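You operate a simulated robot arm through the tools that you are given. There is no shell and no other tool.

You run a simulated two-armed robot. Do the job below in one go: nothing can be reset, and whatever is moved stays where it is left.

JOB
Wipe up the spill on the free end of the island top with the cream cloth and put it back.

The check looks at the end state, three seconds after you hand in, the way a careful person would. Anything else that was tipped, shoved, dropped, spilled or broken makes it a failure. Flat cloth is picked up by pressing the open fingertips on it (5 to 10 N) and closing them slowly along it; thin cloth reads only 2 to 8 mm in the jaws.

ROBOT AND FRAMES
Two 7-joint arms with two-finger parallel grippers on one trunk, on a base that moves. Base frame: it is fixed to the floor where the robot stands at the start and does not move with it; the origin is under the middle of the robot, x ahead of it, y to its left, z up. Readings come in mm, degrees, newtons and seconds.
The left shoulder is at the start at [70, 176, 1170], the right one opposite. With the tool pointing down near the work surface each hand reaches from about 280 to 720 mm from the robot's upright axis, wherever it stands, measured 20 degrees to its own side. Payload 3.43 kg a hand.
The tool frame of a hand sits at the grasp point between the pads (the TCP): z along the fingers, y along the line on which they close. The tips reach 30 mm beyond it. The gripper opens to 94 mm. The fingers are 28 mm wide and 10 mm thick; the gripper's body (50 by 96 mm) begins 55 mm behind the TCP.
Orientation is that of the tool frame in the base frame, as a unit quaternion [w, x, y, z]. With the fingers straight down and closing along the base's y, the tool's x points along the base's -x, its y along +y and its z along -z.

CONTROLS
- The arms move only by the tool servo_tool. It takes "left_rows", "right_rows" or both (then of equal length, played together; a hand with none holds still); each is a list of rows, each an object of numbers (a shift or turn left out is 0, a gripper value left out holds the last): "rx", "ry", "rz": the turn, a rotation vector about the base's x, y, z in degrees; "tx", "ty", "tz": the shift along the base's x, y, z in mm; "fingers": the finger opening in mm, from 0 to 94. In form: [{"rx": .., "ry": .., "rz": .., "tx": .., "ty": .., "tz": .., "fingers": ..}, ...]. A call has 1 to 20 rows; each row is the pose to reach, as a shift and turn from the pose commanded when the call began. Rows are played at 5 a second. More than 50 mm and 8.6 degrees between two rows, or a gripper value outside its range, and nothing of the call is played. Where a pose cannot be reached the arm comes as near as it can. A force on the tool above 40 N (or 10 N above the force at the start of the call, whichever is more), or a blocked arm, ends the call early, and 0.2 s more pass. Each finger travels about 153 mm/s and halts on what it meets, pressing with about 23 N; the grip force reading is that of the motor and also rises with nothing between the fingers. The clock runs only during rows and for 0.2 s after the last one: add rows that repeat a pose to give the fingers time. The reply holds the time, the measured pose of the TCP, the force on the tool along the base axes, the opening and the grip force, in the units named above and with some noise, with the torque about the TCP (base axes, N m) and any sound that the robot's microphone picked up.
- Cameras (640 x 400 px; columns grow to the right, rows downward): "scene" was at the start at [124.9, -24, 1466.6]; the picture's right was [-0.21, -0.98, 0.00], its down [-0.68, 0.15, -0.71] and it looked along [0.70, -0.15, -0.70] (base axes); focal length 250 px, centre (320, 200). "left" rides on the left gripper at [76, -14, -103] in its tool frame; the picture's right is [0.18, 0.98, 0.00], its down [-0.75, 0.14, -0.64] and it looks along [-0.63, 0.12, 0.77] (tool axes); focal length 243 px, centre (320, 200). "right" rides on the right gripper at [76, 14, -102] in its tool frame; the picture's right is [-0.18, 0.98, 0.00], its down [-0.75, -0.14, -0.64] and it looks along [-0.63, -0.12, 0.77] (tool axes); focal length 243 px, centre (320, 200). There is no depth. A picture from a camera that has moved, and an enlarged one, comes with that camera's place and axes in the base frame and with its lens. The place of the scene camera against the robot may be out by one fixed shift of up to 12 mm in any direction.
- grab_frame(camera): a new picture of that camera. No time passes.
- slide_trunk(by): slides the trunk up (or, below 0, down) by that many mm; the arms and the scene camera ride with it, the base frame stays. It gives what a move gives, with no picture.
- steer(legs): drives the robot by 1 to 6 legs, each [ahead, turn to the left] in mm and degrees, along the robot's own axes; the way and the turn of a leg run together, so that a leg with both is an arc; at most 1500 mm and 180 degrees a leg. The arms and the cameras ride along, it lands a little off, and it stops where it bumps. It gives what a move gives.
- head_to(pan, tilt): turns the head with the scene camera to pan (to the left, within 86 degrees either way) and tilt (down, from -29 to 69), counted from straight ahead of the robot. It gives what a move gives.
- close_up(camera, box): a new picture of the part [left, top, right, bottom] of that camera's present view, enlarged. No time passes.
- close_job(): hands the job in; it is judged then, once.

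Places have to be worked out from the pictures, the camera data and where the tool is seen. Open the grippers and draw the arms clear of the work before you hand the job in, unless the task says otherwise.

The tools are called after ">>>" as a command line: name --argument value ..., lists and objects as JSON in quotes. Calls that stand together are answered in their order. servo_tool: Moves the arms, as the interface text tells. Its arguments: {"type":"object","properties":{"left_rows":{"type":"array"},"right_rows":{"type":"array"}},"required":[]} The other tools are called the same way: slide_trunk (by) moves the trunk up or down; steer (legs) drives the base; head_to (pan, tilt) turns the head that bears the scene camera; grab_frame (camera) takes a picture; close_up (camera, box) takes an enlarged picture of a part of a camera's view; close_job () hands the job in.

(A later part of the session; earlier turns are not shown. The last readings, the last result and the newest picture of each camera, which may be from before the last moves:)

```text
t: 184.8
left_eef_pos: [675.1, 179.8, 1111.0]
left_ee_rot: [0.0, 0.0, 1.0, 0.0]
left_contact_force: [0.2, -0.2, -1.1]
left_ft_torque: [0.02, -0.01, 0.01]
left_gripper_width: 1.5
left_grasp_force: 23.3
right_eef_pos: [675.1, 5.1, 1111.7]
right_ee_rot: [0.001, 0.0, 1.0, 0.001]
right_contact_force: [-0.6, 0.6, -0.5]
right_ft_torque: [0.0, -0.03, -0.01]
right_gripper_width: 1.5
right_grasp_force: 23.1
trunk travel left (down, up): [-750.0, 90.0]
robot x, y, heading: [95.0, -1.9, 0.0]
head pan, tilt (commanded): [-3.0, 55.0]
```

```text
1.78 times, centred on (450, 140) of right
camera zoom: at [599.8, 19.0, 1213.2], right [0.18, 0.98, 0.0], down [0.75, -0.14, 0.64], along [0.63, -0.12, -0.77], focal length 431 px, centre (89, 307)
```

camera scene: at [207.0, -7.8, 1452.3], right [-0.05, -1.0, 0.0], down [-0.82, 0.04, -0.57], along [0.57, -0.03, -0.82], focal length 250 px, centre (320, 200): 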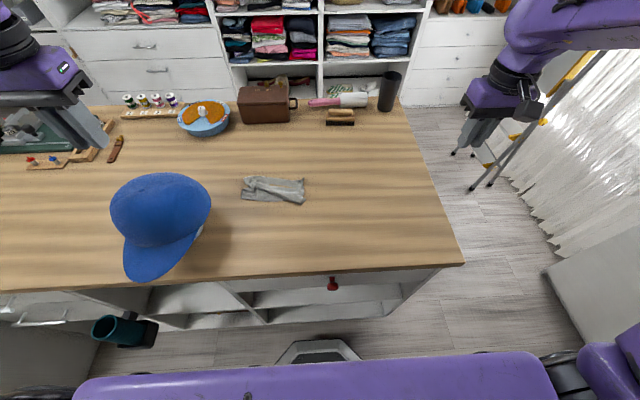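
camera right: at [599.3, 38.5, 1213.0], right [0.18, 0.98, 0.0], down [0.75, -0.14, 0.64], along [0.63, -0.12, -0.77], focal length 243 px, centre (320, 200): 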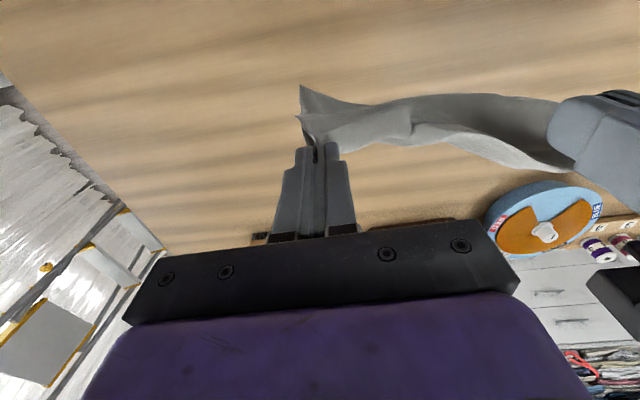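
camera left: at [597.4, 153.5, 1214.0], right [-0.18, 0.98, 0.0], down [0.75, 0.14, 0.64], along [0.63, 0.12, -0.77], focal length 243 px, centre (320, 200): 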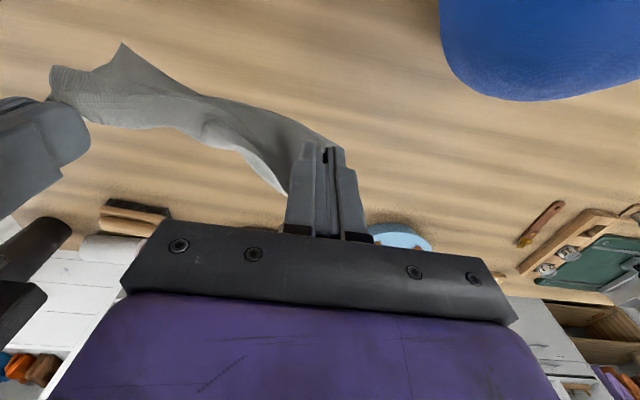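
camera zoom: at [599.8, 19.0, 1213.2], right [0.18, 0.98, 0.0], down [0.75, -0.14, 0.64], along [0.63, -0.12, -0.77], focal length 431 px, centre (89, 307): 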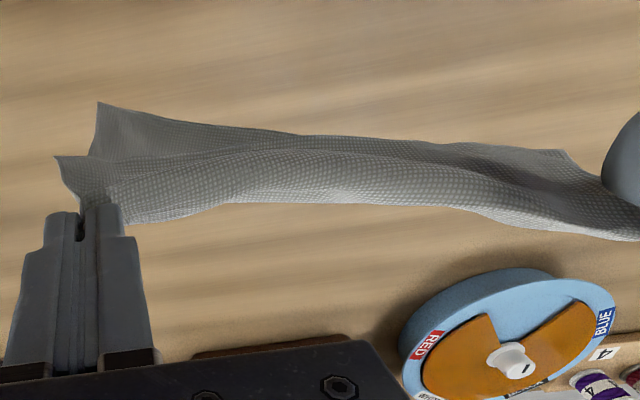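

The cloth hangs draped over the held line: a front flap of about 60 mm and a back part of about 100 mm. I lay the back part first with the same arc (x 576 → 671); the flap then ends up on top, where I can flip it forward.

>>> servo_tool --left_rows '[{"tx": -33, "ty": -2}, {"tx": -66, "ty": -3}, {"tx": -99, "ty": -3, "tz": -25}, {"tx": -99, "ty": -3, "tz": -55}, {"tx": -99, "ty": -3, "tz": -80}, {"tx": -99, "ty": -3, "tz": -100}, {"tx": -80, "ty": -3, "tz": -104}, {"tx": -62, "ty": -3, "tz": -110}, {"tx": -46, "ty": -3, "tz": -118}, {"tx": -30, "ty": -3, "tz": -131}, {"tx": -18, "ty": -3, "tz": -147}, {"tx": -10, "ty": -3, "tz": -163}, {"tx": -5, "ty": -3, "tz": -180}, {"tx": -3, "ty": -3, "tz": -193}, {"tx": -3, "ty": -3, "tz": -197}, {"tx": -3, "ty": -3, "tz": -197}]' --right_rows '[{"tx": -33}, {"tx": -66}, {"tx": -99, "tz": -25}, {"tx": -99, "tz": -55}, {"tx": -99, "tz": -80}, {"tx": -99, "tz": -100}, {"tx": -80, "tz": -104}, {"tx": -62, "tz": -110}, {"tx": -46, "tz": -118}, {"tx": -30, "tz": -131}, {"tx": -18, "tz": -147}, {"tx": -10, "tz": -163}, {"tx": -5, "tz": -180}, {"tx": -3, "tz": -193}, {"tx": -3, "tz": -197}, {"tx": -3, "tz": -197}]'

>>> close_up --camera "scene" --box '[220, 130, 340, 230]'

>>> grab_frame --camera "left"

>>> grab_frame --camera "right"

```text
t: 188.2
left_eef_pos: [672.1, 176.2, 912.5]
left_ee_rot: [0.0, 0.0, 1.0, 0.0]
left_contact_force: [0.0, -0.3, 0.2]
left_ft_torque: [-0.02, 0.01, 0.0]
left_gripper_width: 1.5
left_grasp_force: 22.5
right_eef_pos: [671.8, 5.6, 916.4]
right_ee_rot: [0.001, 0.0, 1.0, 0.001]
right_contact_force: [1.0, -0.3, 2.7]
right_ft_torque: [0.0, 0.03, -0.01]
right_gripper_width: 1.6
right_grasp_force: 23.4
trunk travel left (down, up): [-750.0, 90.0]
robot x, y, heading: [89.3, -4.1, -0.1]
head pan, tilt (commanded): [-3.0, 55.0]
```

```text
4.00 times, centred on (280, 180) of scene
camera zoom: at [206.8, -10.2, 1452.4], right [-0.05, -1.0, 0.0], down [-0.82, 0.04, -0.57], along [0.57, -0.03, -0.82], focal length 999 px, centre (480, 280)
```

zoom: 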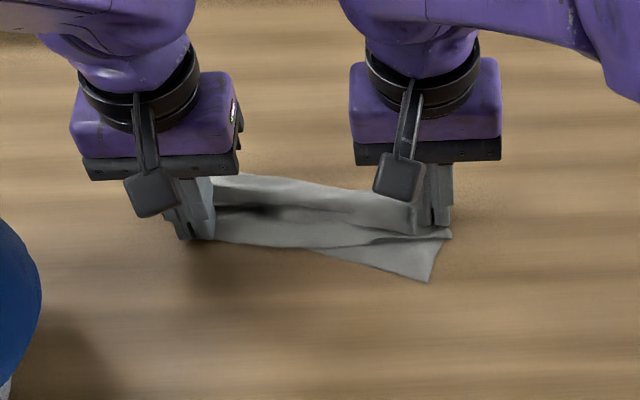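

```text
taken
camera left: at [594.0, 162.2, 1016.6], right [-0.18, 0.98, 0.0], down [0.75, 0.14, 0.64], along [0.63, 0.12, -0.77], focal length 243 px, centre (320, 200)
```

left: 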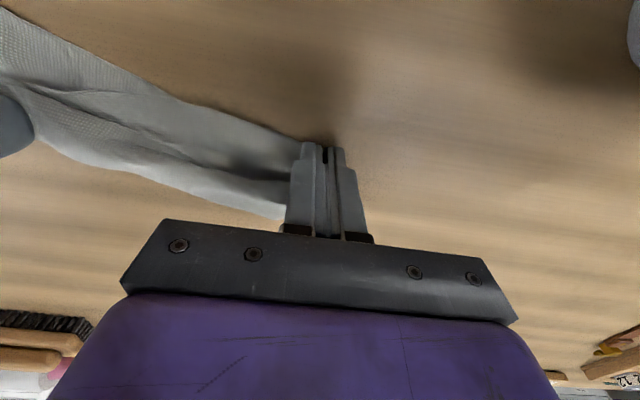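

```text
taken
camera right: at [596.2, 19.2, 1016.1], right [0.18, 0.98, 0.0], down [0.75, -0.14, 0.64], along [0.63, -0.12, -0.77], focal length 243 px, centre (320, 200)
```

right: 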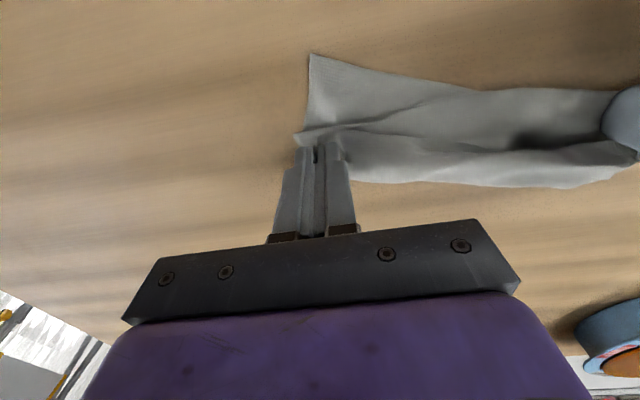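

The long edge is now straight, but the depth is only 45–85 mm. A single-layer corner shows at the near right, about (614, 4). I let go with the right hand and go over that corner to pull it toward the robot while the left keeps hold.

>>> servo_tool --right_rows '[{"tz": -2, "fingers": 5}, {"tz": -2, "fingers": 10}, {"tz": -2, "fingers": 15}, {"tz": -2, "fingers": 20}, {"tz": -2, "fingers": 20}, {"tz": 8}, {"tz": 25}, {"tz": 50}, {"tx": -20, "ty": 3, "tz": 60}, {"tx": -46, "ty": 8, "tz": 60}, {"tx": -46, "ty": 8, "tz": 60}]'

>>> grab_frame --camera "right"

>>> close_up --camera "scene" --box '[220, 130, 340, 230]'

```text
t: 190.6
left_eef_pos: [671.3, 176.3, 912.3]
left_ee_rot: [-0.001, 0.0, 1.0, -0.001]
left_contact_force: [0.6, 0.0, 0.2]
left_ft_torque: [-0.02, 0.0, 0.0]
left_gripper_width: 1.4
left_grasp_force: 23.2
right_eef_pos: [629.7, 3.5, 970.4]
right_ee_rot: [-0.01, 0.014, 1.0, 0.006]
right_contact_force: [0.3, 0.3, 0.2]
right_ft_torque: [-0.04, 0.0, -0.03]
right_gripper_width: 20.0
right_grasp_force: 0.1
trunk travel left (down, up): [-750.0, 90.0]
robot x, y, heading: [89.1, 0.5, 0.0]
head pan, tilt (commanded): [-3.0, 55.0]
```

```text
taken
camera right: at [555.6, 19.3, 1072.2], right [0.21, 0.98, 0.01], down [0.76, -0.17, 0.63], along [0.61, -0.12, -0.78], focal length 243 px, centre (320, 200)
```

right: 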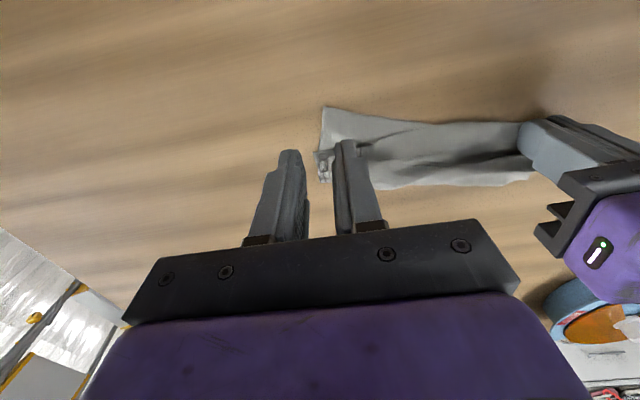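

```text
4.00 times, centred on (280, 180) of scene
camera zoom: at [207.5, -9.9, 1452.3], right [-0.05, -1.0, 0.0], down [-0.82, 0.04, -0.57], along [0.57, -0.03, -0.82], focal length 999 px, centre (480, 280)
```

zoom: 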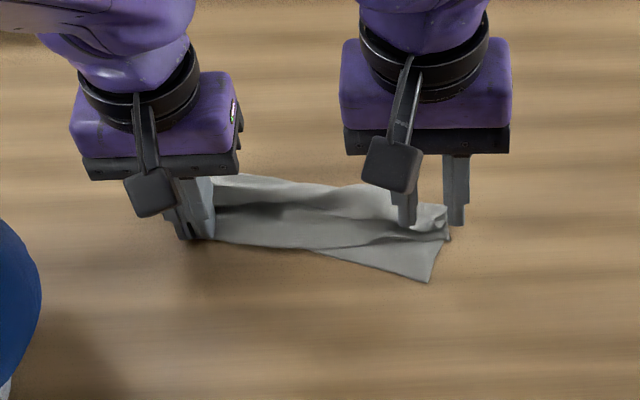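

The corner is at about (615, 13) by the hand camera. I position the right tips over (634, 28) and lower.

>>> servo_tool --right_rows '[{"tx": 4, "ty": 8, "tz": -15, "fingers": 16}, {"tx": 7, "ty": 15, "tz": -32}, {"tx": 7, "ty": 15, "tz": -45}, {"tx": 7, "ty": 15, "tz": -52}, {"tx": 7, "ty": 15, "tz": -52}]'

>>> close_up --camera "right" --box '[220, 70, 460, 220]'

```text
t: 191.8
left_eef_pos: [671.2, 175.8, 912.8]
left_ee_rot: [0.001, 0.0, 1.0, 0.0]
left_contact_force: [0.7, -0.5, -0.1]
left_ft_torque: [0.0, 0.01, 0.01]
left_gripper_width: 1.6
left_grasp_force: 23.4
right_eef_pos: [635.8, 25.0, 922.7]
right_ee_rot: [-0.001, 0.005, 1.0, 0.001]
right_contact_force: [-0.7, 0.3, -0.3]
right_ft_torque: [0.08, 0.01, -0.01]
right_gripper_width: 16.0
right_grasp_force: 0.2
trunk travel left (down, up): [-750.0, 90.0]
robot x, y, heading: [92.5, -4.7, -0.2]
head pan, tilt (commanded): [-3.0, 55.0]
```

```text
2.67 times, centred on (340, 145) of right
camera zoom: at [560.4, 39.3, 1024.4], right [0.19, 0.98, 0.0], down [0.75, -0.15, 0.64], along [0.63, -0.12, -0.77], focal length 647 px, centre (267, 347)
```

zoom: 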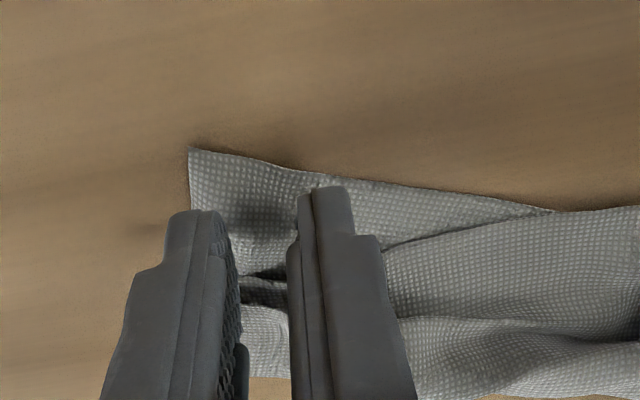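

The −y tip is right at the cloth's edge; I shift 8 mm left and 6 mm nearer, then lower to contact.

>>> servo_tool --right_rows '[{"tx": -6, "ty": 8}, {"tx": -6, "ty": 8, "tz": -5}, {"tx": -6, "ty": 8, "tz": -9}, {"tx": -6, "ty": 8, "tz": -11}, {"tx": -6, "ty": 8, "tz": -11}]'

```text
t: 192.9
left_eef_pos: [671.1, 176.2, 911.2]
left_ee_rot: [0.0, 0.0, 1.0, 0.0]
left_contact_force: [0.1, -0.3, -0.5]
left_ft_torque: [0.02, -0.01, 0.01]
left_gripper_width: 1.5
left_grasp_force: 22.6
right_eef_pos: [629.0, 34.4, 914.0]
right_ee_rot: [0.0, 0.003, 1.0, 0.001]
right_contact_force: [0.5, 0.5, 0.2]
right_ft_torque: [0.0, 0.02, -0.01]
right_gripper_width: 15.8
right_grasp_force: 0.0
trunk travel left (down, up): [-750.0, 90.0]
robot x, y, heading: [91.3, -3.0, 0.2]
head pan, tilt (commanded): [-3.0, 55.0]
```

Not touching yet at 914. I lower 3.5 mm more.

>>> servo_tool --right_rows '[{"tz": -2}, {"tz": -3.5}, {"tz": -3.5}]'

```text
t: 193.8
left_eef_pos: [669.0, 177.3, 913.7]
left_ee_rot: [0.002, 0.0, 1.0, 0.0]
left_contact_force: [-0.2, 0.8, 0.2]
left_ft_torque: [0.05, -0.01, 0.01]
left_gripper_width: 1.5
left_grasp_force: 22.7
right_eef_pos: [628.6, 34.1, 911.1]
right_ee_rot: [0.003, 0.004, 1.0, 0.001]
right_contact_force: [4.7, 1.2, 21.7]
right_ft_torque: [-0.13, -0.12, 0.07]
right_gripper_width: 16.1
right_grasp_force: 0.1
trunk travel left (down, up): [-750.0, 90.0]
robot x, y, heading: [89.2, -2.2, -0.1]
head pan, tilt (commanded): [-3.0, 55.0]
```

21.7 N; I ease up 1.8 mm and close slowly.

>>> servo_tool --right_rows '[{"tz": 1.8}, {"tz": 1.8, "fingers": 13}, {"tz": 1.8, "fingers": 10}, {"tz": 1.8, "fingers": 7}, {"tz": 1.8, "fingers": 4}, {"tz": 1.8, "fingers": 1}, {"tz": 1.8, "fingers": 0}, {"tz": 1.8, "fingers": 0}, {"tz": 1.8, "fingers": 0}]'

>>> close_up --camera "right" --box '[220, 70, 460, 220]'

```text
t: 195.8
left_eef_pos: [670.6, 176.4, 913.0]
left_ee_rot: [0.0, 0.0, 1.0, 0.0]
left_contact_force: [0.1, 0.2, -0.4]
left_ft_torque: [-0.01, -0.02, -0.02]
left_gripper_width: 1.6
left_grasp_force: 23.3
right_eef_pos: [628.3, 34.5, 911.4]
right_ee_rot: [0.0, 0.002, 1.0, 0.001]
right_contact_force: [-1.3, -0.8, 3.4]
right_ft_torque: [-0.02, 0.03, -0.01]
right_gripper_width: 0.1
right_grasp_force: 22.8
trunk travel left (down, up): [-750.0, 90.0]
robot x, y, heading: [88.3, -3.6, -0.1]
head pan, tilt (commanded): [-3.0, 55.0]
```

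```text
2.67 times, centred on (340, 145) of right
camera zoom: at [552.2, 48.9, 1012.3], right [0.19, 0.98, 0.0], down [0.75, -0.15, 0.64], along [0.63, -0.12, -0.77], focal length 647 px, centre (267, 347)
```

zoom: 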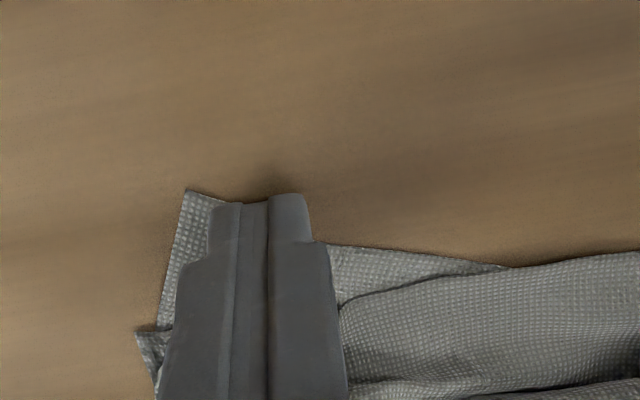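

Nothing in the jaws, but the closed tips sit on the corner; I press with them instead and drag the corner toward −x.

>>> servo_tool --right_rows '[{"tz": -1.5}, {"tx": -6, "tz": -1.5}, {"tx": -12, "tz": -1.5}, {"tx": -18, "tz": -1.5}, {"tx": -24, "tz": -1.5}, {"tx": -30, "tz": -1.5}, {"tx": -36, "tz": -1.5}, {"tx": -42, "tz": -1.5}, {"tx": -48, "tz": -1.5}, {"tx": -48, "tz": -1.5}]'

>>> grab_frame --camera "right"

>>> close_up --camera "scene" --box '[220, 140, 340, 240]'

```text
t: 197.2
left_eef_pos: [669.9, 176.1, 913.0]
left_ee_rot: [0.001, 0.0, 1.0, -0.001]
left_contact_force: [-0.3, -0.1, 0.6]
left_ft_torque: [-0.02, -0.02, 0.02]
left_gripper_width: 1.7
left_grasp_force: 22.7
right_eef_pos: [603.7, 28.5, 912.1]
right_ee_rot: [0.001, 0.014, 1.0, 0.007]
right_contact_force: [-2.1, 0.7, 9.3]
right_ft_torque: [-0.06, 0.1, -0.03]
right_gripper_width: 0.0
right_grasp_force: 22.9
trunk travel left (down, up): [-750.0, 90.0]
robot x, y, heading: [86.7, 3.5, -0.2]
head pan, tilt (commanded): [-3.0, 55.0]
stopped in row 7 (right hand): the force on the tool passed its limit at 41 N (the readings are from after the stop); the commanded pose is now the measured one
```

```text
taken
camera right: at [527.6, 43.2, 1012.4], right [0.21, 0.98, 0.01], down [0.75, -0.17, 0.64], along [0.63, -0.13, -0.77], focal length 243 px, centre (320, 200)
```

right: 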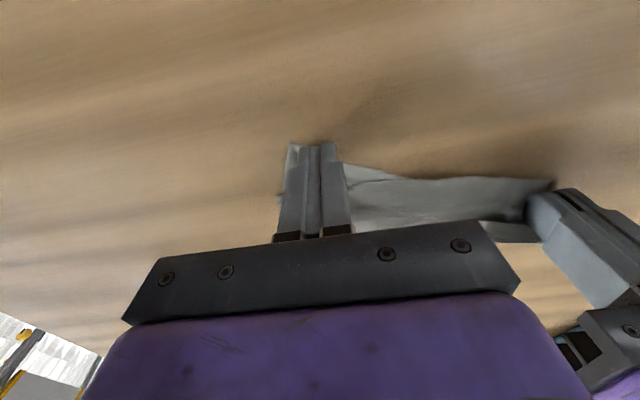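

```text
4.00 times, centred on (280, 190) of scene
camera zoom: at [204.7, -10.3, 1452.0], right [-0.05, -1.0, 0.0], down [-0.82, 0.04, -0.57], along [0.57, -0.03, -0.82], focal length 999 px, centre (480, 240)
```

zoom: 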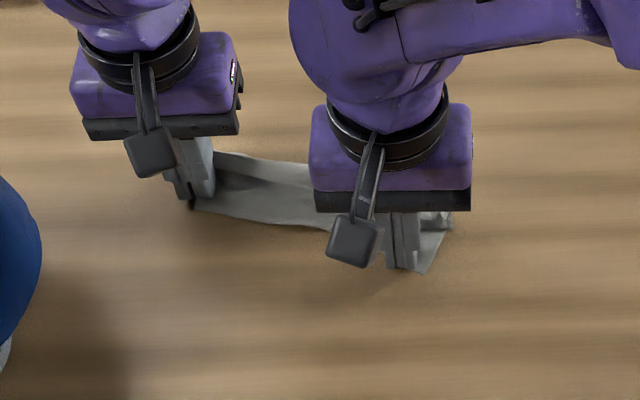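

The drag hit the force limit, so I lift the right hand off and look at the state.

>>> servo_tool --right_rows '[{"tz": 15}, {"tz": 45}, {"tz": 80}, {"tz": 110, "ty": -30}, {"tz": 110, "ty": -75}, {"tz": 110, "ty": -120}, {"tz": 110, "ty": -165}, {"tz": 110, "ty": -165}]'

>>> close_up --camera "scene" --box '[235, 150, 331, 214]'

```text
t: 199.0
left_eef_pos: [672.5, 175.9, 911.4]
left_ee_rot: [0.001, 0.0, 1.0, 0.0]
left_contact_force: [-0.4, -0.5, 0.6]
left_ft_torque: [-0.04, 0.02, -0.02]
left_gripper_width: 1.3
left_grasp_force: 22.8
right_eef_pos: [604.0, -134.7, 1020.3]
right_ee_rot: [0.0, 0.012, 1.0, 0.004]
right_contact_force: [0.3, -1.0, -1.2]
right_ft_torque: [0.0, 0.0, -0.02]
right_gripper_width: 0.0
right_grasp_force: 23.0
trunk travel left (down, up): [-750.0, 90.0]
robot x, y, heading: [90.2, -4.3, -0.1]
head pan, tilt (commanded): [-3.0, 55.0]
```

```text
6.25 times, centred on (283, 182) of scene
camera zoom: at [207.6, -9.5, 1452.3], right [-0.05, -1.0, 0.0], down [-0.82, 0.04, -0.57], along [0.57, -0.03, -0.82], focal length 1561 px, centre (551, 312)
```

zoom: 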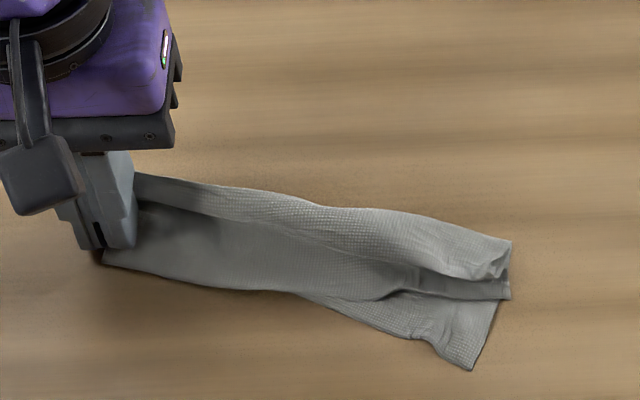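

The right end shows the layers clearly: the bottom sheet's corner is at about (585, 5), and its hem runs straight to the left hand's corner. Those two are the true long edge, so I go for that corner with the right hand, over (608, 14).

>>> servo_tool --right_rows '[{"tx": 1, "ty": 40, "fingers": 18}, {"tx": 2, "ty": 80}, {"tx": 4, "ty": 120}, {"tx": 4, "ty": 149}, {"tx": 4, "ty": 149, "tz": -25}, {"tx": 4, "ty": 149, "tz": -50}, {"tx": 4, "ty": 149, "tz": -70}, {"tx": 4, "ty": 149, "tz": -85}, {"tx": 4, "ty": 149, "tz": -95}, {"tx": 4, "ty": 149, "tz": -95}]'

>>> close_up --camera "right" --box '[200, 60, 440, 210]'

>>> close_up --camera "scene" --box '[255, 150, 335, 220]'

```text
t: 201.2
left_eef_pos: [670.9, 176.3, 912.8]
left_ee_rot: [0.001, 0.0, 1.0, 0.001]
left_contact_force: [-0.2, -0.6, -0.6]
left_ft_torque: [-0.01, 0.0, 0.01]
left_gripper_width: 1.2
left_grasp_force: 22.8
right_eef_pos: [613.8, 7.8, 928.9]
right_ee_rot: [-0.001, 0.026, 1.0, 0.018]
right_contact_force: [0.2, -0.5, 0.5]
right_ft_torque: [-0.02, -0.03, 0.01]
right_gripper_width: 18.1
right_grasp_force: 0.1
trunk travel left (down, up): [-750.0, 90.0]
robot x, y, heading: [87.7, 4.6, -0.1]
head pan, tilt (commanded): [-3.0, 55.0]
```

```text
2.67 times, centred on (320, 135) of right
camera zoom: at [538.8, 21.7, 1031.4], right [0.23, 0.97, 0.03], down [0.75, -0.2, 0.63], along [0.62, -0.12, -0.77], focal length 647 px, centre (320, 373)
```

zoom: 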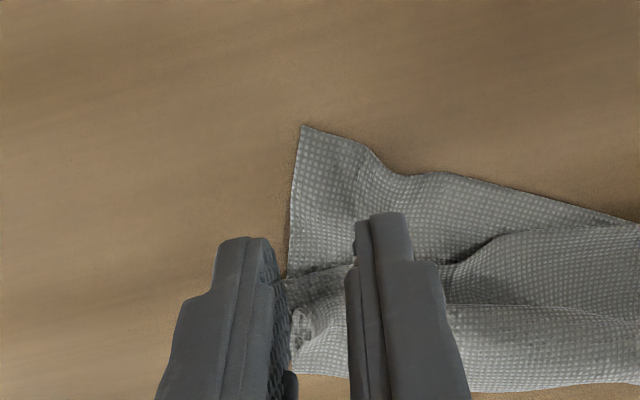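

```text
5.71 times, centred on (295, 185) of scene
camera zoom: at [207.0, -10.4, 1452.3], right [-0.05, -1.0, 0.0], down [-0.82, 0.04, -0.57], along [0.57, -0.03, -0.82], focal length 1427 px, centre (463, 286)
```

zoom: 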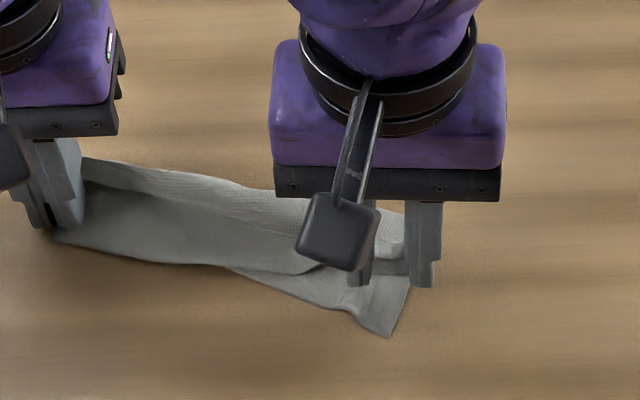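

By the hand camera the corner is at (587, 12). I shift to (612, 24) and let the arm settle before going down.

>>> servo_tool --right_rows '[{"tx": 2, "ty": 8}, {"tx": 2, "ty": 12}, {"tx": 2, "ty": 12}, {"tx": 2, "ty": 12, "tz": -6}, {"tx": 2, "ty": 12, "tz": -9}, {"tx": 2, "ty": 12, "tz": -9}]'

>>> close_up --camera "right" --box '[200, 60, 440, 210]'

```text
t: 202.6
left_eef_pos: [671.4, 176.2, 914.0]
left_ee_rot: [0.0, 0.0, 1.0, 0.0]
left_contact_force: [-0.3, -0.1, -0.1]
left_ft_torque: [-0.01, 0.01, 0.03]
left_gripper_width: 1.5
left_grasp_force: 23.5
right_eef_pos: [615.1, 19.1, 919.4]
right_ee_rot: [-0.002, 0.023, 1.0, 0.013]
right_contact_force: [-0.2, -0.6, 0.7]
right_ft_torque: [0.02, 0.04, -0.02]
right_gripper_width: 18.0
right_grasp_force: 0.1
trunk travel left (down, up): [-750.0, 90.0]
robot x, y, heading: [92.3, -0.6, 0.0]
head pan, tilt (commanded): [-3.0, 55.0]
```

```text
2.67 times, centred on (320, 135) of right
camera zoom: at [539.2, 34.9, 1020.8], right [0.23, 0.97, 0.03], down [0.75, -0.19, 0.64], along [0.62, -0.13, -0.77], focal length 647 px, centre (320, 373)
```

zoom: 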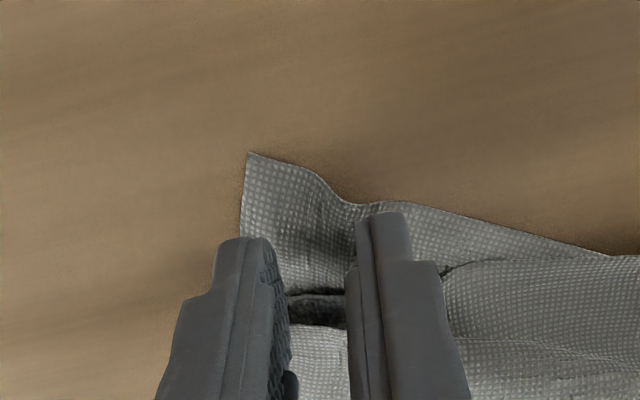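

Nearly there; I move 6 mm left and 6 mm nearer, then down to contact.

>>> servo_tool --right_rows '[{"tx": -6, "ty": 6}, {"tx": -6, "ty": 6, "tz": -3}, {"tx": -6, "ty": 6, "tz": -6}, {"tx": -6, "ty": 6, "tz": -8}, {"tx": -6, "ty": 6, "tz": -8}]'

>>> close_up --camera "right" --box '[200, 60, 440, 210]'

```text
t: 203.8
left_eef_pos: [672.5, 175.5, 913.2]
left_ee_rot: [0.0, 0.0, 1.0, 0.0]
left_contact_force: [-0.1, -0.2, 0.2]
left_ft_torque: [0.0, -0.01, 0.01]
left_gripper_width: 1.6
left_grasp_force: 23.0
right_eef_pos: [608.8, 26.4, 911.0]
right_ee_rot: [0.0, 0.021, 1.0, 0.012]
right_contact_force: [0.4, 0.3, 0.1]
right_ft_torque: [0.01, -0.01, 0.0]
right_gripper_width: 17.5
right_grasp_force: 0.1
trunk travel left (down, up): [-750.0, 90.0]
robot x, y, heading: [87.8, -3.6, 0.2]
head pan, tilt (commanded): [-3.0, 55.0]
```

```text
2.67 times, centred on (320, 135) of right
camera zoom: at [533.2, 41.5, 1013.6], right [0.23, 0.97, 0.02], down [0.75, -0.19, 0.64], along [0.63, -0.13, -0.77], focal length 647 px, centre (320, 373)
```

zoom: 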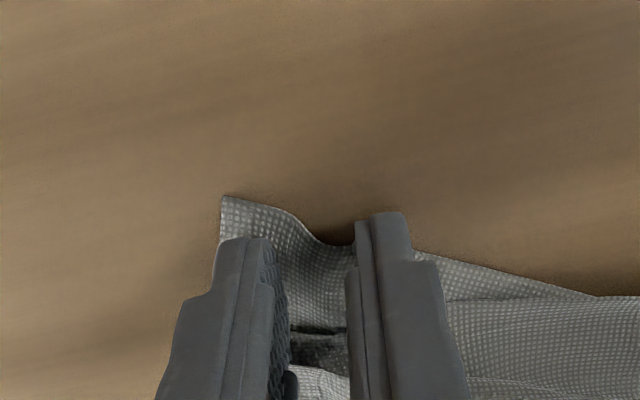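

The tips frame the corner at z = 911. I press 2.5 mm more and check the force.

>>> servo_tool --right_rows '[{"tz": -1.5}, {"tz": -2.5}, {"tz": -2.5}]'

```text
t: 204.6
left_eef_pos: [669.0, 176.1, 913.8]
left_ee_rot: [0.001, -0.001, 1.0, 0.0]
left_contact_force: [0.5, 0.2, 0.2]
left_ft_torque: [0.0, -0.01, -0.01]
left_gripper_width: 1.6
left_grasp_force: 23.3
right_eef_pos: [608.9, 27.8, 912.5]
right_ee_rot: [0.003, 0.022, 1.0, 0.012]
right_contact_force: [1.3, 0.2, 19.6]
right_ft_torque: [-0.31, -0.03, 0.04]
right_gripper_width: 17.5
right_grasp_force: 0.0
trunk travel left (down, up): [-750.0, 90.0]
robot x, y, heading: [87.6, -1.5, -0.2]
head pan, tilt (commanded): [-3.0, 55.0]
```

19.6 N; I ease by 1 mm and close slowly.

>>> servo_tool --right_rows '[{"tz": 1}, {"tz": 1, "fingers": 15}, {"tz": 1, "fingers": 12}, {"tz": 1, "fingers": 9}, {"tz": 1, "fingers": 6}, {"tz": 1, "fingers": 3}, {"tz": 1, "fingers": 0}, {"tz": 1, "fingers": 0}, {"tz": 1, "fingers": 0}]'

>>> close_up --camera "right" --box '[200, 60, 440, 210]'

```text
t: 206.6
left_eef_pos: [669.4, 173.7, 914.6]
left_ee_rot: [0.0, 0.0, 1.0, 0.001]
left_contact_force: [-1.1, -0.7, 0.4]
left_ft_torque: [0.02, 0.01, 0.0]
left_gripper_width: 1.7
left_grasp_force: 22.9
right_eef_pos: [607.0, 25.2, 912.2]
right_ee_rot: [0.0, 0.021, 1.0, 0.012]
right_contact_force: [1.4, -9.2, 23.0]
right_ft_torque: [-0.48, -0.03, -0.01]
right_gripper_width: 1.9
right_grasp_force: 23.1
trunk travel left (down, up): [-750.0, 90.0]
robot x, y, heading: [89.7, -2.0, 0.1]
head pan, tilt (commanded): [-3.0, 55.0]
```

```text
2.67 times, centred on (320, 135) of right
camera zoom: at [530.9, 39.8, 1012.6], right [0.23, 0.97, 0.02], down [0.75, -0.19, 0.64], along [0.63, -0.13, -0.77], focal length 647 px, centre (320, 373)
```

zoom: 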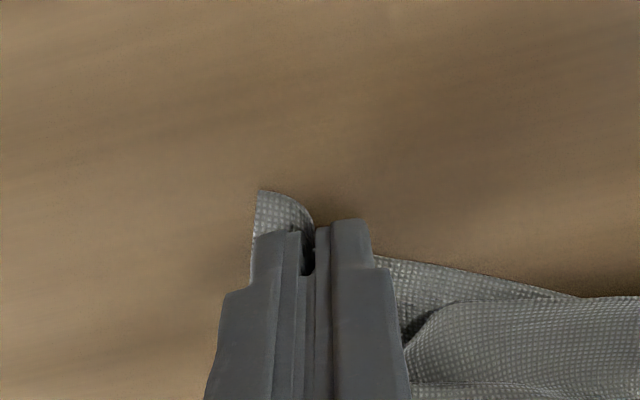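

The corner is in the jaws (1.9 mm). I lift both hands to TCP z ≈ 1112 with the edge aligned left–right at x ≈ 640.

>>> servo_tool --left_rows '[{"tz": 20}, {"tx": -5, "tz": 50}, {"tx": -12, "tz": 85}, {"tx": -20, "tz": 120}, {"tx": -26, "ty": 2, "tz": 155}, {"tx": -30, "ty": 3, "tz": 185}, {"tx": -30, "ty": 4, "tz": 198}, {"tx": -30, "ty": 4, "tz": 198}, {"tx": -30, "ty": 4, "tz": 198}]' --right_rows '[{"tz": 20}, {"tx": 5, "ty": -2, "tz": 50}, {"tx": 13, "ty": -4, "tz": 85}, {"tx": 21, "ty": -8, "tz": 120}, {"tx": 28, "ty": -12, "tz": 155}, {"tx": 33, "ty": -15, "tz": 185}, {"tx": 33, "ty": -17, "tz": 200}, {"tx": 33, "ty": -17, "tz": 200}, {"tx": 33, "ty": -17, "tz": 200}]'

>>> close_up --camera "scene" --box '[210, 100, 350, 220]'

>>> grab_frame --camera "right"

>>> grab_frame --camera "left"

```text
t: 208.6
left_eef_pos: [642.1, 180.5, 1111.9]
left_ee_rot: [0.0, 0.0, 1.0, 0.001]
left_contact_force: [0.6, 0.7, 0.0]
left_ft_torque: [-0.03, -0.01, 0.06]
left_gripper_width: 1.3
left_grasp_force: 23.2
right_eef_pos: [636.6, 14.1, 1107.9]
right_ee_rot: [0.0, 0.011, 1.0, 0.005]
right_contact_force: [0.4, 0.2, -0.2]
right_ft_torque: [0.01, 0.01, 0.01]
right_gripper_width: 1.5
right_grasp_force: 22.5
trunk travel left (down, up): [-750.0, 90.0]
robot x, y, heading: [85.2, -2.7, -0.1]
head pan, tilt (commanded): [-3.0, 55.0]
```

```text
3.33 times, centred on (280, 160) of scene
camera zoom: at [207.1, -10.1, 1452.3], right [-0.05, -1.0, 0.0], down [-0.82, 0.04, -0.57], along [0.57, -0.03, -0.82], focal length 832 px, centre (453, 333)
```

zoom: 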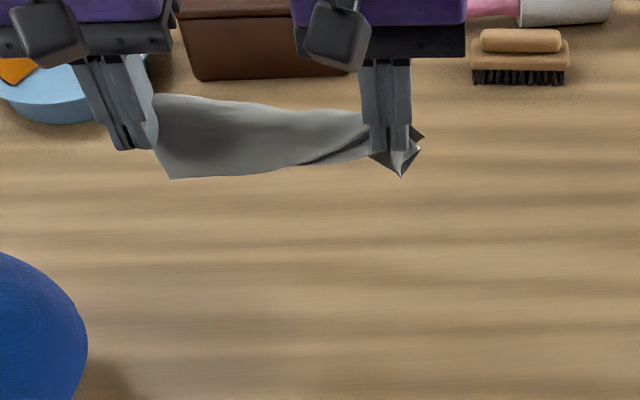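

```text
taken
camera right: at [560.5, 29.2, 1208.2], right [0.21, 0.98, 0.01], down [0.75, -0.17, 0.64], along [0.63, -0.13, -0.77], focal length 243 px, centre (320, 200)
```

right: 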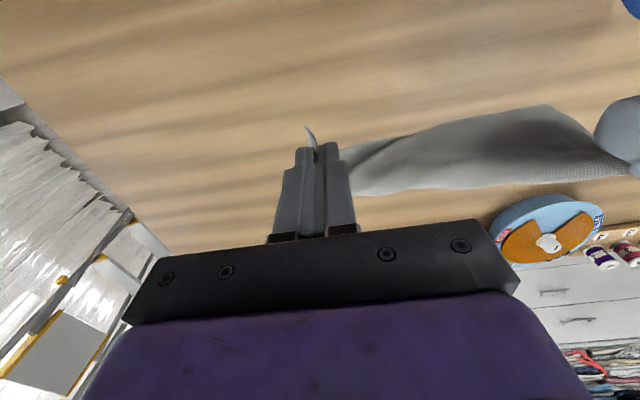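

```text
taken
camera left: at [565.2, 165.9, 1214.9], right [-0.18, 0.98, 0.0], down [0.75, 0.14, 0.64], along [0.63, 0.12, -0.77], focal length 243 px, centre (320, 200)
```

left: 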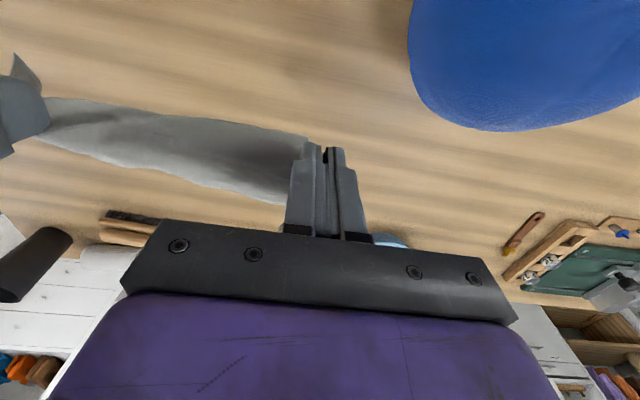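

I spread the hands a bit more and shake again so the cloth falls open.

>>> servo_tool --left_rows '[{"ty": 0}, {"tz": 45}, {"tz": 0}, {"tz": 45}, {"tz": 0}, {"tz": 45}, {"tz": 0}, {"tx": 45}, {"tx": 0}, {"tx": 45}, {"tx": 0}, {"tx": 45}, {"tx": 0}, {"tz": 45}, {"tz": 0}, {"tz": 45}, {"tz": 0}, {"tz": 0}, {"tz": 0}]' --right_rows '[{"ty": -6}, {"ty": -6, "tz": 45}, {"ty": -6, "tz": 0}, {"ty": -6, "tz": 45}, {"ty": -6, "tz": 0}, {"ty": -6, "tz": 45}, {"ty": -6, "tz": 0}, {"tx": 45, "ty": -6}, {"tx": 0, "ty": -6}, {"tx": 45, "ty": -6}, {"tx": 0, "ty": -6}, {"tx": 45, "ty": -6}, {"tx": 0, "ty": -6}, {"ty": -6, "tz": 45}, {"ty": -6, "tz": 0}, {"ty": -6, "tz": 45}, {"ty": -6, "tz": 0}, {"ty": -6, "tz": 0}, {"ty": -6, "tz": 0}]'

>>> close_up --camera "scene" --box '[210, 100, 350, 220]'

>>> grab_frame --camera "right"

>>> grab_frame --camera "left"

```text
t: 212.6
left_eef_pos: [639.0, 179.5, 1111.6]
left_ee_rot: [0.001, 0.0, 1.0, 0.001]
left_contact_force: [0.3, 0.3, 0.6]
left_ft_torque: [-0.02, -0.04, 0.03]
left_gripper_width: 1.3
left_grasp_force: 22.9
right_eef_pos: [632.8, 6.6, 1108.5]
right_ee_rot: [0.0, 0.011, 1.0, 0.006]
right_contact_force: [-0.5, 1.0, -0.6]
right_ft_torque: [0.01, 0.0, 0.03]
right_gripper_width: 1.3
right_grasp_force: 22.9
trunk travel left (down, up): [-750.0, 90.0]
robot x, y, heading: [92.0, -2.5, -0.0]
head pan, tilt (commanded): [-3.0, 55.0]
```

```text
3.33 times, centred on (280, 160) of scene
camera zoom: at [204.2, -10.7, 1452.6], right [-0.05, -1.0, 0.0], down [-0.82, 0.04, -0.58], along [0.57, -0.03, -0.82], focal length 832 px, centre (453, 333)
```

zoom: 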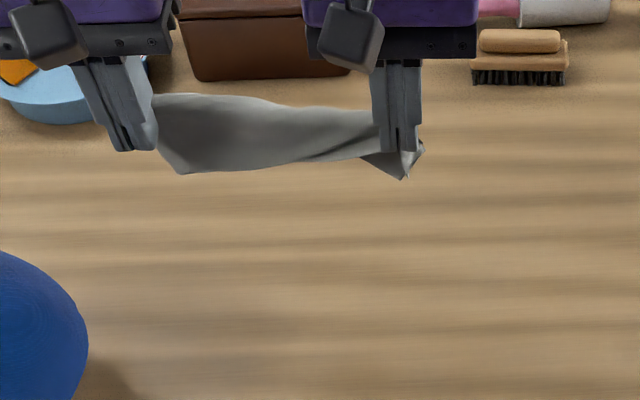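

```text
taken
camera right: at [557.8, 22.5, 1208.6], right [0.21, 0.98, 0.01], down [0.75, -0.17, 0.64], along [0.63, -0.13, -0.77], focal length 243 px, centre (320, 200)
```

right: 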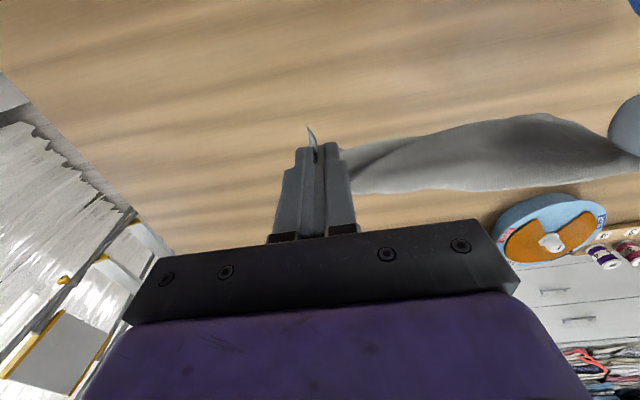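

```text
taken
camera left: at [561.9, 165.5, 1215.8], right [-0.18, 0.98, 0.0], down [0.75, 0.14, 0.64], along [0.63, 0.12, -0.77], focal length 243 px, centre (320, 200)
```

left: 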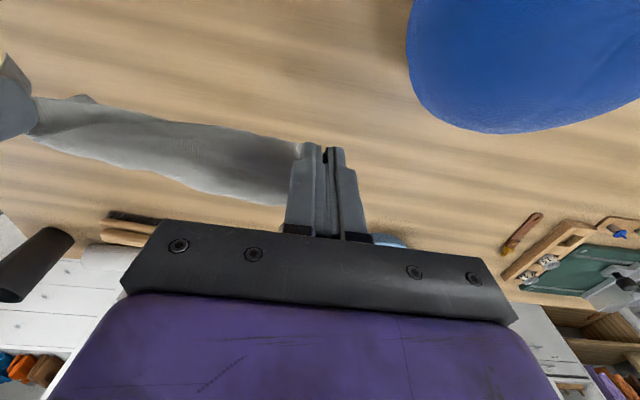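

This grip has a twist at the right, so it won't open fully, but the strip is long and untangled. I lay it down again with the arc, ending with the held edge near x ≈ 690.

>>> servo_tool --left_rows '[{"tx": -15, "tz": -25}, {"tx": -32, "tz": -55}, {"tx": -36, "tz": -85}, {"tx": -36, "tz": -108}, {"tx": -18, "tz": -112}, {"tx": 0, "tz": -120}, {"tx": 16, "tz": -130}, {"tx": 28, "tz": -143}, {"tx": 38, "tz": -158}, {"tx": 45, "tz": -172}, {"tx": 50, "tz": -186}, {"tx": 52, "tz": -195}, {"tx": 52, "tz": -198}, {"tx": 52, "tz": -198}]' --right_rows '[{"tx": -15, "tz": -25}, {"tx": -32, "tz": -55}, {"tx": -36, "tz": -85}, {"tx": -36, "tz": -105}, {"tx": -18, "tz": -109}, {"tx": 0, "tz": -117}, {"tx": 16, "tz": -127}, {"tx": 28, "tz": -140}, {"tx": 38, "tz": -155}, {"tx": 45, "tz": -169}, {"tx": 50, "tz": -183}, {"tx": 52, "tz": -192}, {"tx": 52, "tz": -195}, {"tx": 52, "tz": -195}]'

>>> close_up --camera "scene" --box '[220, 130, 340, 230]'

>>> grab_frame --camera "right"

>>> grab_frame --camera "left"

```text
t: 215.6
left_eef_pos: [692.6, 180.7, 913.6]
left_ee_rot: [0.0, 0.0, 1.0, 0.001]
left_contact_force: [0.2, -0.3, 0.3]
left_ft_torque: [0.0, -0.02, -0.01]
left_gripper_width: 1.7
left_grasp_force: 23.1
right_eef_pos: [688.8, 8.2, 913.0]
right_ee_rot: [0.002, 0.012, 1.0, 0.005]
right_contact_force: [1.5, 0.0, 8.1]
right_ft_torque: [0.02, -0.15, -0.01]
right_gripper_width: 1.6
right_grasp_force: 22.8
trunk travel left (down, up): [-750.0, 90.0]
robot x, y, heading: [90.6, 1.6, -0.3]
head pan, tilt (commanded): [-3.0, 55.0]
```

```text
4.00 times, centred on (280, 180) of scene
camera zoom: at [206.1, -10.3, 1452.6], right [-0.05, -1.0, 0.0], down [-0.82, 0.04, -0.57], along [0.57, -0.03, -0.82], focal length 999 px, centre (480, 280)
```

zoom: 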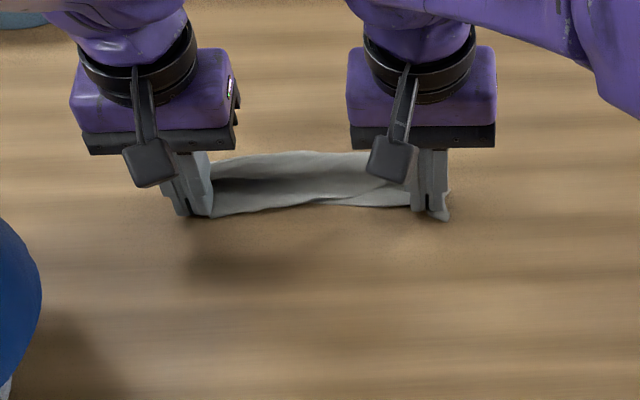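

```text
taken
camera right: at [612.3, 23.0, 1013.3], right [0.21, 0.98, 0.01], down [0.75, -0.17, 0.64], along [0.63, -0.13, -0.77], focal length 243 px, centre (320, 200)
```

right: 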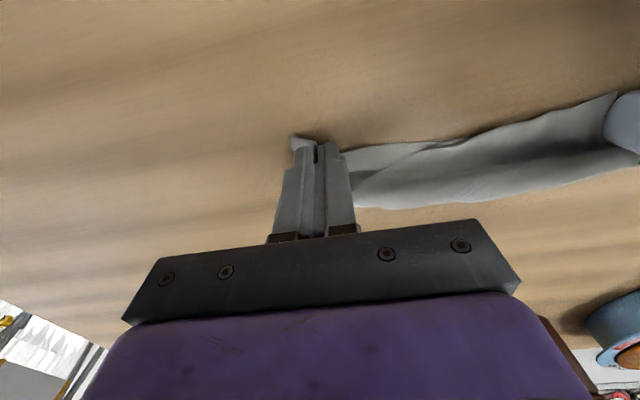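

```text
taken
camera left: at [615.8, 166.1, 1017.1], right [-0.18, 0.98, 0.0], down [0.75, 0.14, 0.64], along [0.63, 0.12, -0.77], focal length 243 px, centre (320, 200)
```

left: 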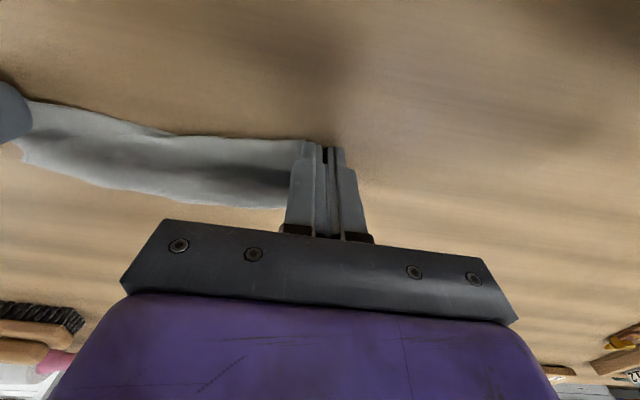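

Now the held hem is at the near side with the rest lying beyond it. I drag both hands slowly toward −x with the hem leading, so the trailing part is pulled out flat by friction.

>>> servo_tool --left_rows '[{"tz": 4}, {"tx": -8, "tz": 4}, {"tx": -16, "tz": 4}, {"tx": -24, "tz": 4}, {"tx": -32, "tz": 4}, {"tx": -40, "tz": 4}, {"tx": -48, "tz": 4}, {"tx": -56, "tz": 4}, {"tx": -64, "tz": 4}, {"tx": -72, "tz": 4}, {"tx": -80, "tz": 4}, {"tx": -80, "tz": 4}]' --right_rows '[{"tz": 5}, {"tx": -8, "tz": 5}, {"tx": -16, "tz": 5}, {"tx": -24, "tz": 5}, {"tx": -32, "tz": 5}, {"tx": -40, "tz": 5}, {"tx": -48, "tz": 5}, {"tx": -56, "tz": 5}, {"tx": -64, "tz": 5}, {"tx": -72, "tz": 5}, {"tx": -80, "tz": 5}, {"tx": -80, "tz": 5}]'

>>> close_up --camera "scene" --box '[220, 130, 340, 230]'

>>> grab_frame --camera "right"

>>> grab_frame --camera "left"

```text
t: 218.2
left_eef_pos: [612.9, 178.7, 916.3]
left_ee_rot: [-0.001, 0.001, 1.0, 0.001]
left_contact_force: [-0.6, -0.8, 0.2]
left_ft_torque: [0.01, 0.02, -0.01]
left_gripper_width: 1.7
left_grasp_force: 23.1
right_eef_pos: [611.8, -0.1, 912.3]
right_ee_rot: [-0.007, 0.025, 1.0, 0.012]
right_contact_force: [0.4, 1.0, 0.1]
right_ft_torque: [0.02, 0.02, -0.04]
right_gripper_width: 1.3
right_grasp_force: 22.6
trunk travel left (down, up): [-750.0, 90.0]
robot x, y, heading: [90.7, -1.4, -0.1]
head pan, tilt (commanded): [-3.0, 55.0]
```

```text
4.00 times, centred on (280, 180) of scene
camera zoom: at [207.7, -10.4, 1452.2], right [-0.05, -1.0, 0.0], down [-0.82, 0.04, -0.57], along [0.57, -0.03, -0.82], focal length 999 px, centre (480, 280)
```

zoom: 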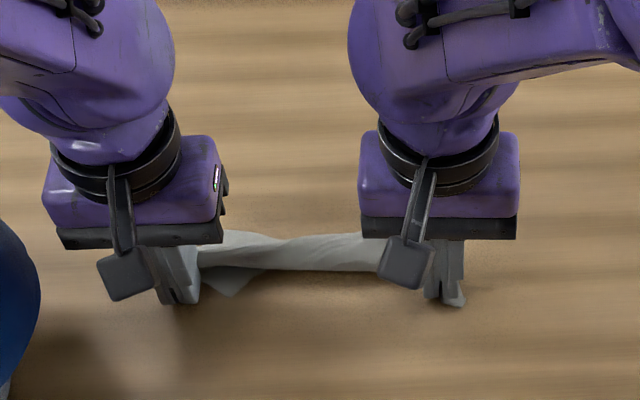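

```text
taken
camera right: at [537.3, 15.5, 1015.0], right [0.23, 0.97, 0.02], down [0.76, -0.19, 0.63], along [0.61, -0.13, -0.78], focal length 243 px, centre (320, 200)
```

right: 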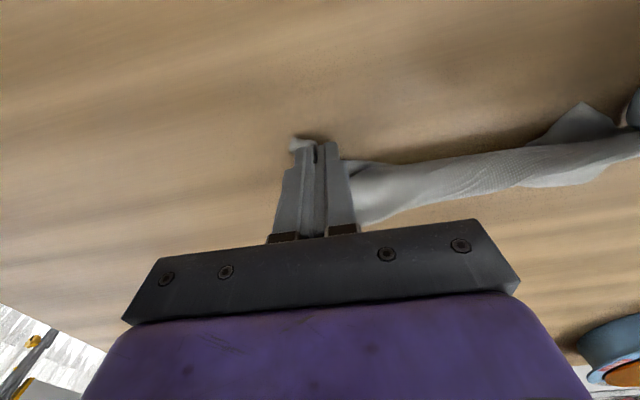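

```text
taken
camera left: at [536.2, 165.9, 1020.0], right [-0.18, 0.98, 0.0], down [0.75, 0.14, 0.64], along [0.63, 0.12, -0.77], focal length 243 px, centre (320, 200)
```

left: 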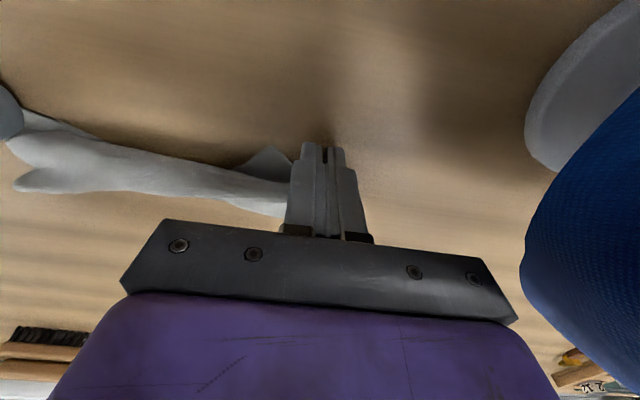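

Dragging rolled it into a rope, so that was the wrong way. I lift both again and shake it out in the air.

>>> servo_tool --left_rows '[{"tz": 30}, {"tx": 8, "tz": 75}, {"tx": 18, "tz": 120}, {"tx": 28, "tz": 165}, {"tx": 35, "tz": 200}, {"tx": 35, "tz": 240}, {"tx": 35, "tz": 200}, {"tx": 35, "tz": 245}, {"tx": 35, "tz": 200}, {"tx": 35, "tz": 245}, {"tx": 35, "tz": 200}, {"tx": 70, "tz": 200}, {"tx": 30, "tz": 200}, {"tx": 70, "tz": 200}, {"tx": 30, "tz": 200}, {"tx": 35, "tz": 245}, {"tx": 35, "tz": 200}, {"tx": 35, "tz": 200}, {"tx": 35, "tz": 200}]' --right_rows '[{"tz": 30}, {"tx": 8, "ty": 3, "tz": 75}, {"tx": 18, "ty": 5, "tz": 120}, {"tx": 28, "ty": 8, "tz": 165}, {"tx": 35, "ty": 10, "tz": 200}, {"tx": 35, "ty": 10, "tz": 240}, {"tx": 35, "ty": 10, "tz": 200}, {"tx": 35, "ty": 10, "tz": 245}, {"tx": 35, "ty": 10, "tz": 200}, {"tx": 35, "ty": 10, "tz": 245}, {"tx": 35, "ty": 10, "tz": 200}, {"tx": 70, "ty": 10, "tz": 200}, {"tx": 30, "ty": 10, "tz": 200}, {"tx": 70, "ty": 10, "tz": 200}, {"tx": 30, "ty": 10, "tz": 200}, {"tx": 35, "ty": 10, "tz": 245}, {"tx": 35, "ty": 10, "tz": 200}, {"tx": 35, "ty": 10, "tz": 200}, {"tx": 35, "ty": 10, "tz": 200}]'

>>> close_up --camera "scene" --box '[210, 100, 350, 220]'

>>> grab_frame --camera "right"

>>> grab_frame --camera "left"

```text
t: 222.2
left_eef_pos: [647.6, 181.5, 1118.5]
left_ee_rot: [0.001, 0.0, 1.0, -0.001]
left_contact_force: [-0.5, -0.7, -1.3]
left_ft_torque: [0.0, -0.01, -0.01]
left_gripper_width: 1.3
left_grasp_force: 23.0
right_eef_pos: [642.4, 15.4, 1121.4]
right_ee_rot: [0.002, 0.016, 1.0, 0.01]
right_contact_force: [-0.4, -0.3, 0.5]
right_ft_torque: [-0.03, 0.0, -0.02]
right_gripper_width: 1.4
right_grasp_force: 23.2
trunk travel left (down, up): [-750.0, 90.0]
robot x, y, heading: [89.8, -3.3, 0.1]
head pan, tilt (commanded): [-3.0, 55.0]
```

```text
3.33 times, centred on (280, 160) of scene
camera zoom: at [204.2, -10.6, 1452.6], right [-0.05, -1.0, 0.0], down [-0.82, 0.04, -0.57], along [0.57, -0.03, -0.82], focal length 832 px, centre (453, 333)
```

zoom: 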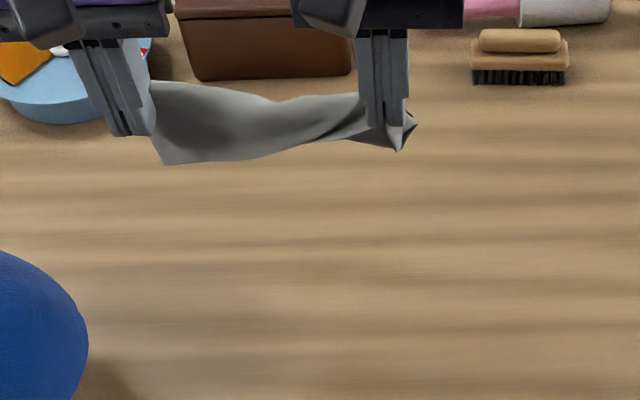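

```text
taken
camera right: at [567.2, 29.6, 1222.0], right [0.21, 0.98, 0.02], down [0.75, -0.18, 0.64], along [0.63, -0.12, -0.77], focal length 243 px, centre (320, 200)
```

right: 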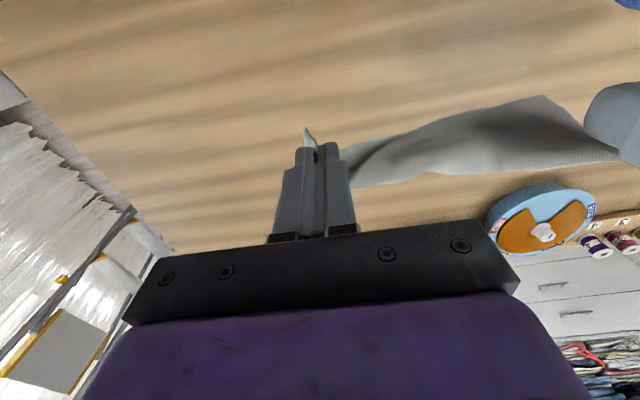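

```text
taken
camera left: at [568.9, 166.5, 1221.8], right [-0.18, 0.98, 0.0], down [0.75, 0.14, 0.64], along [0.63, 0.12, -0.77], focal length 243 px, centre (320, 200)
```

left: 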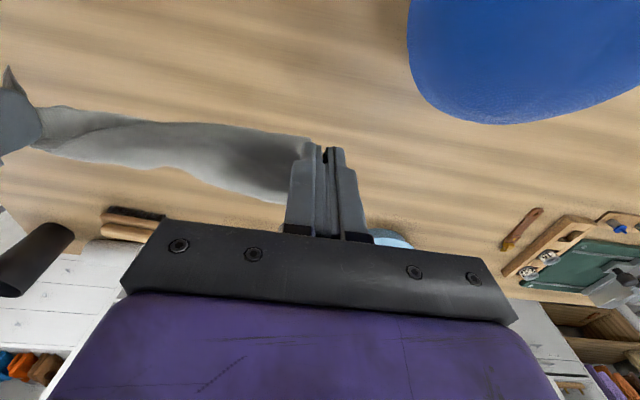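

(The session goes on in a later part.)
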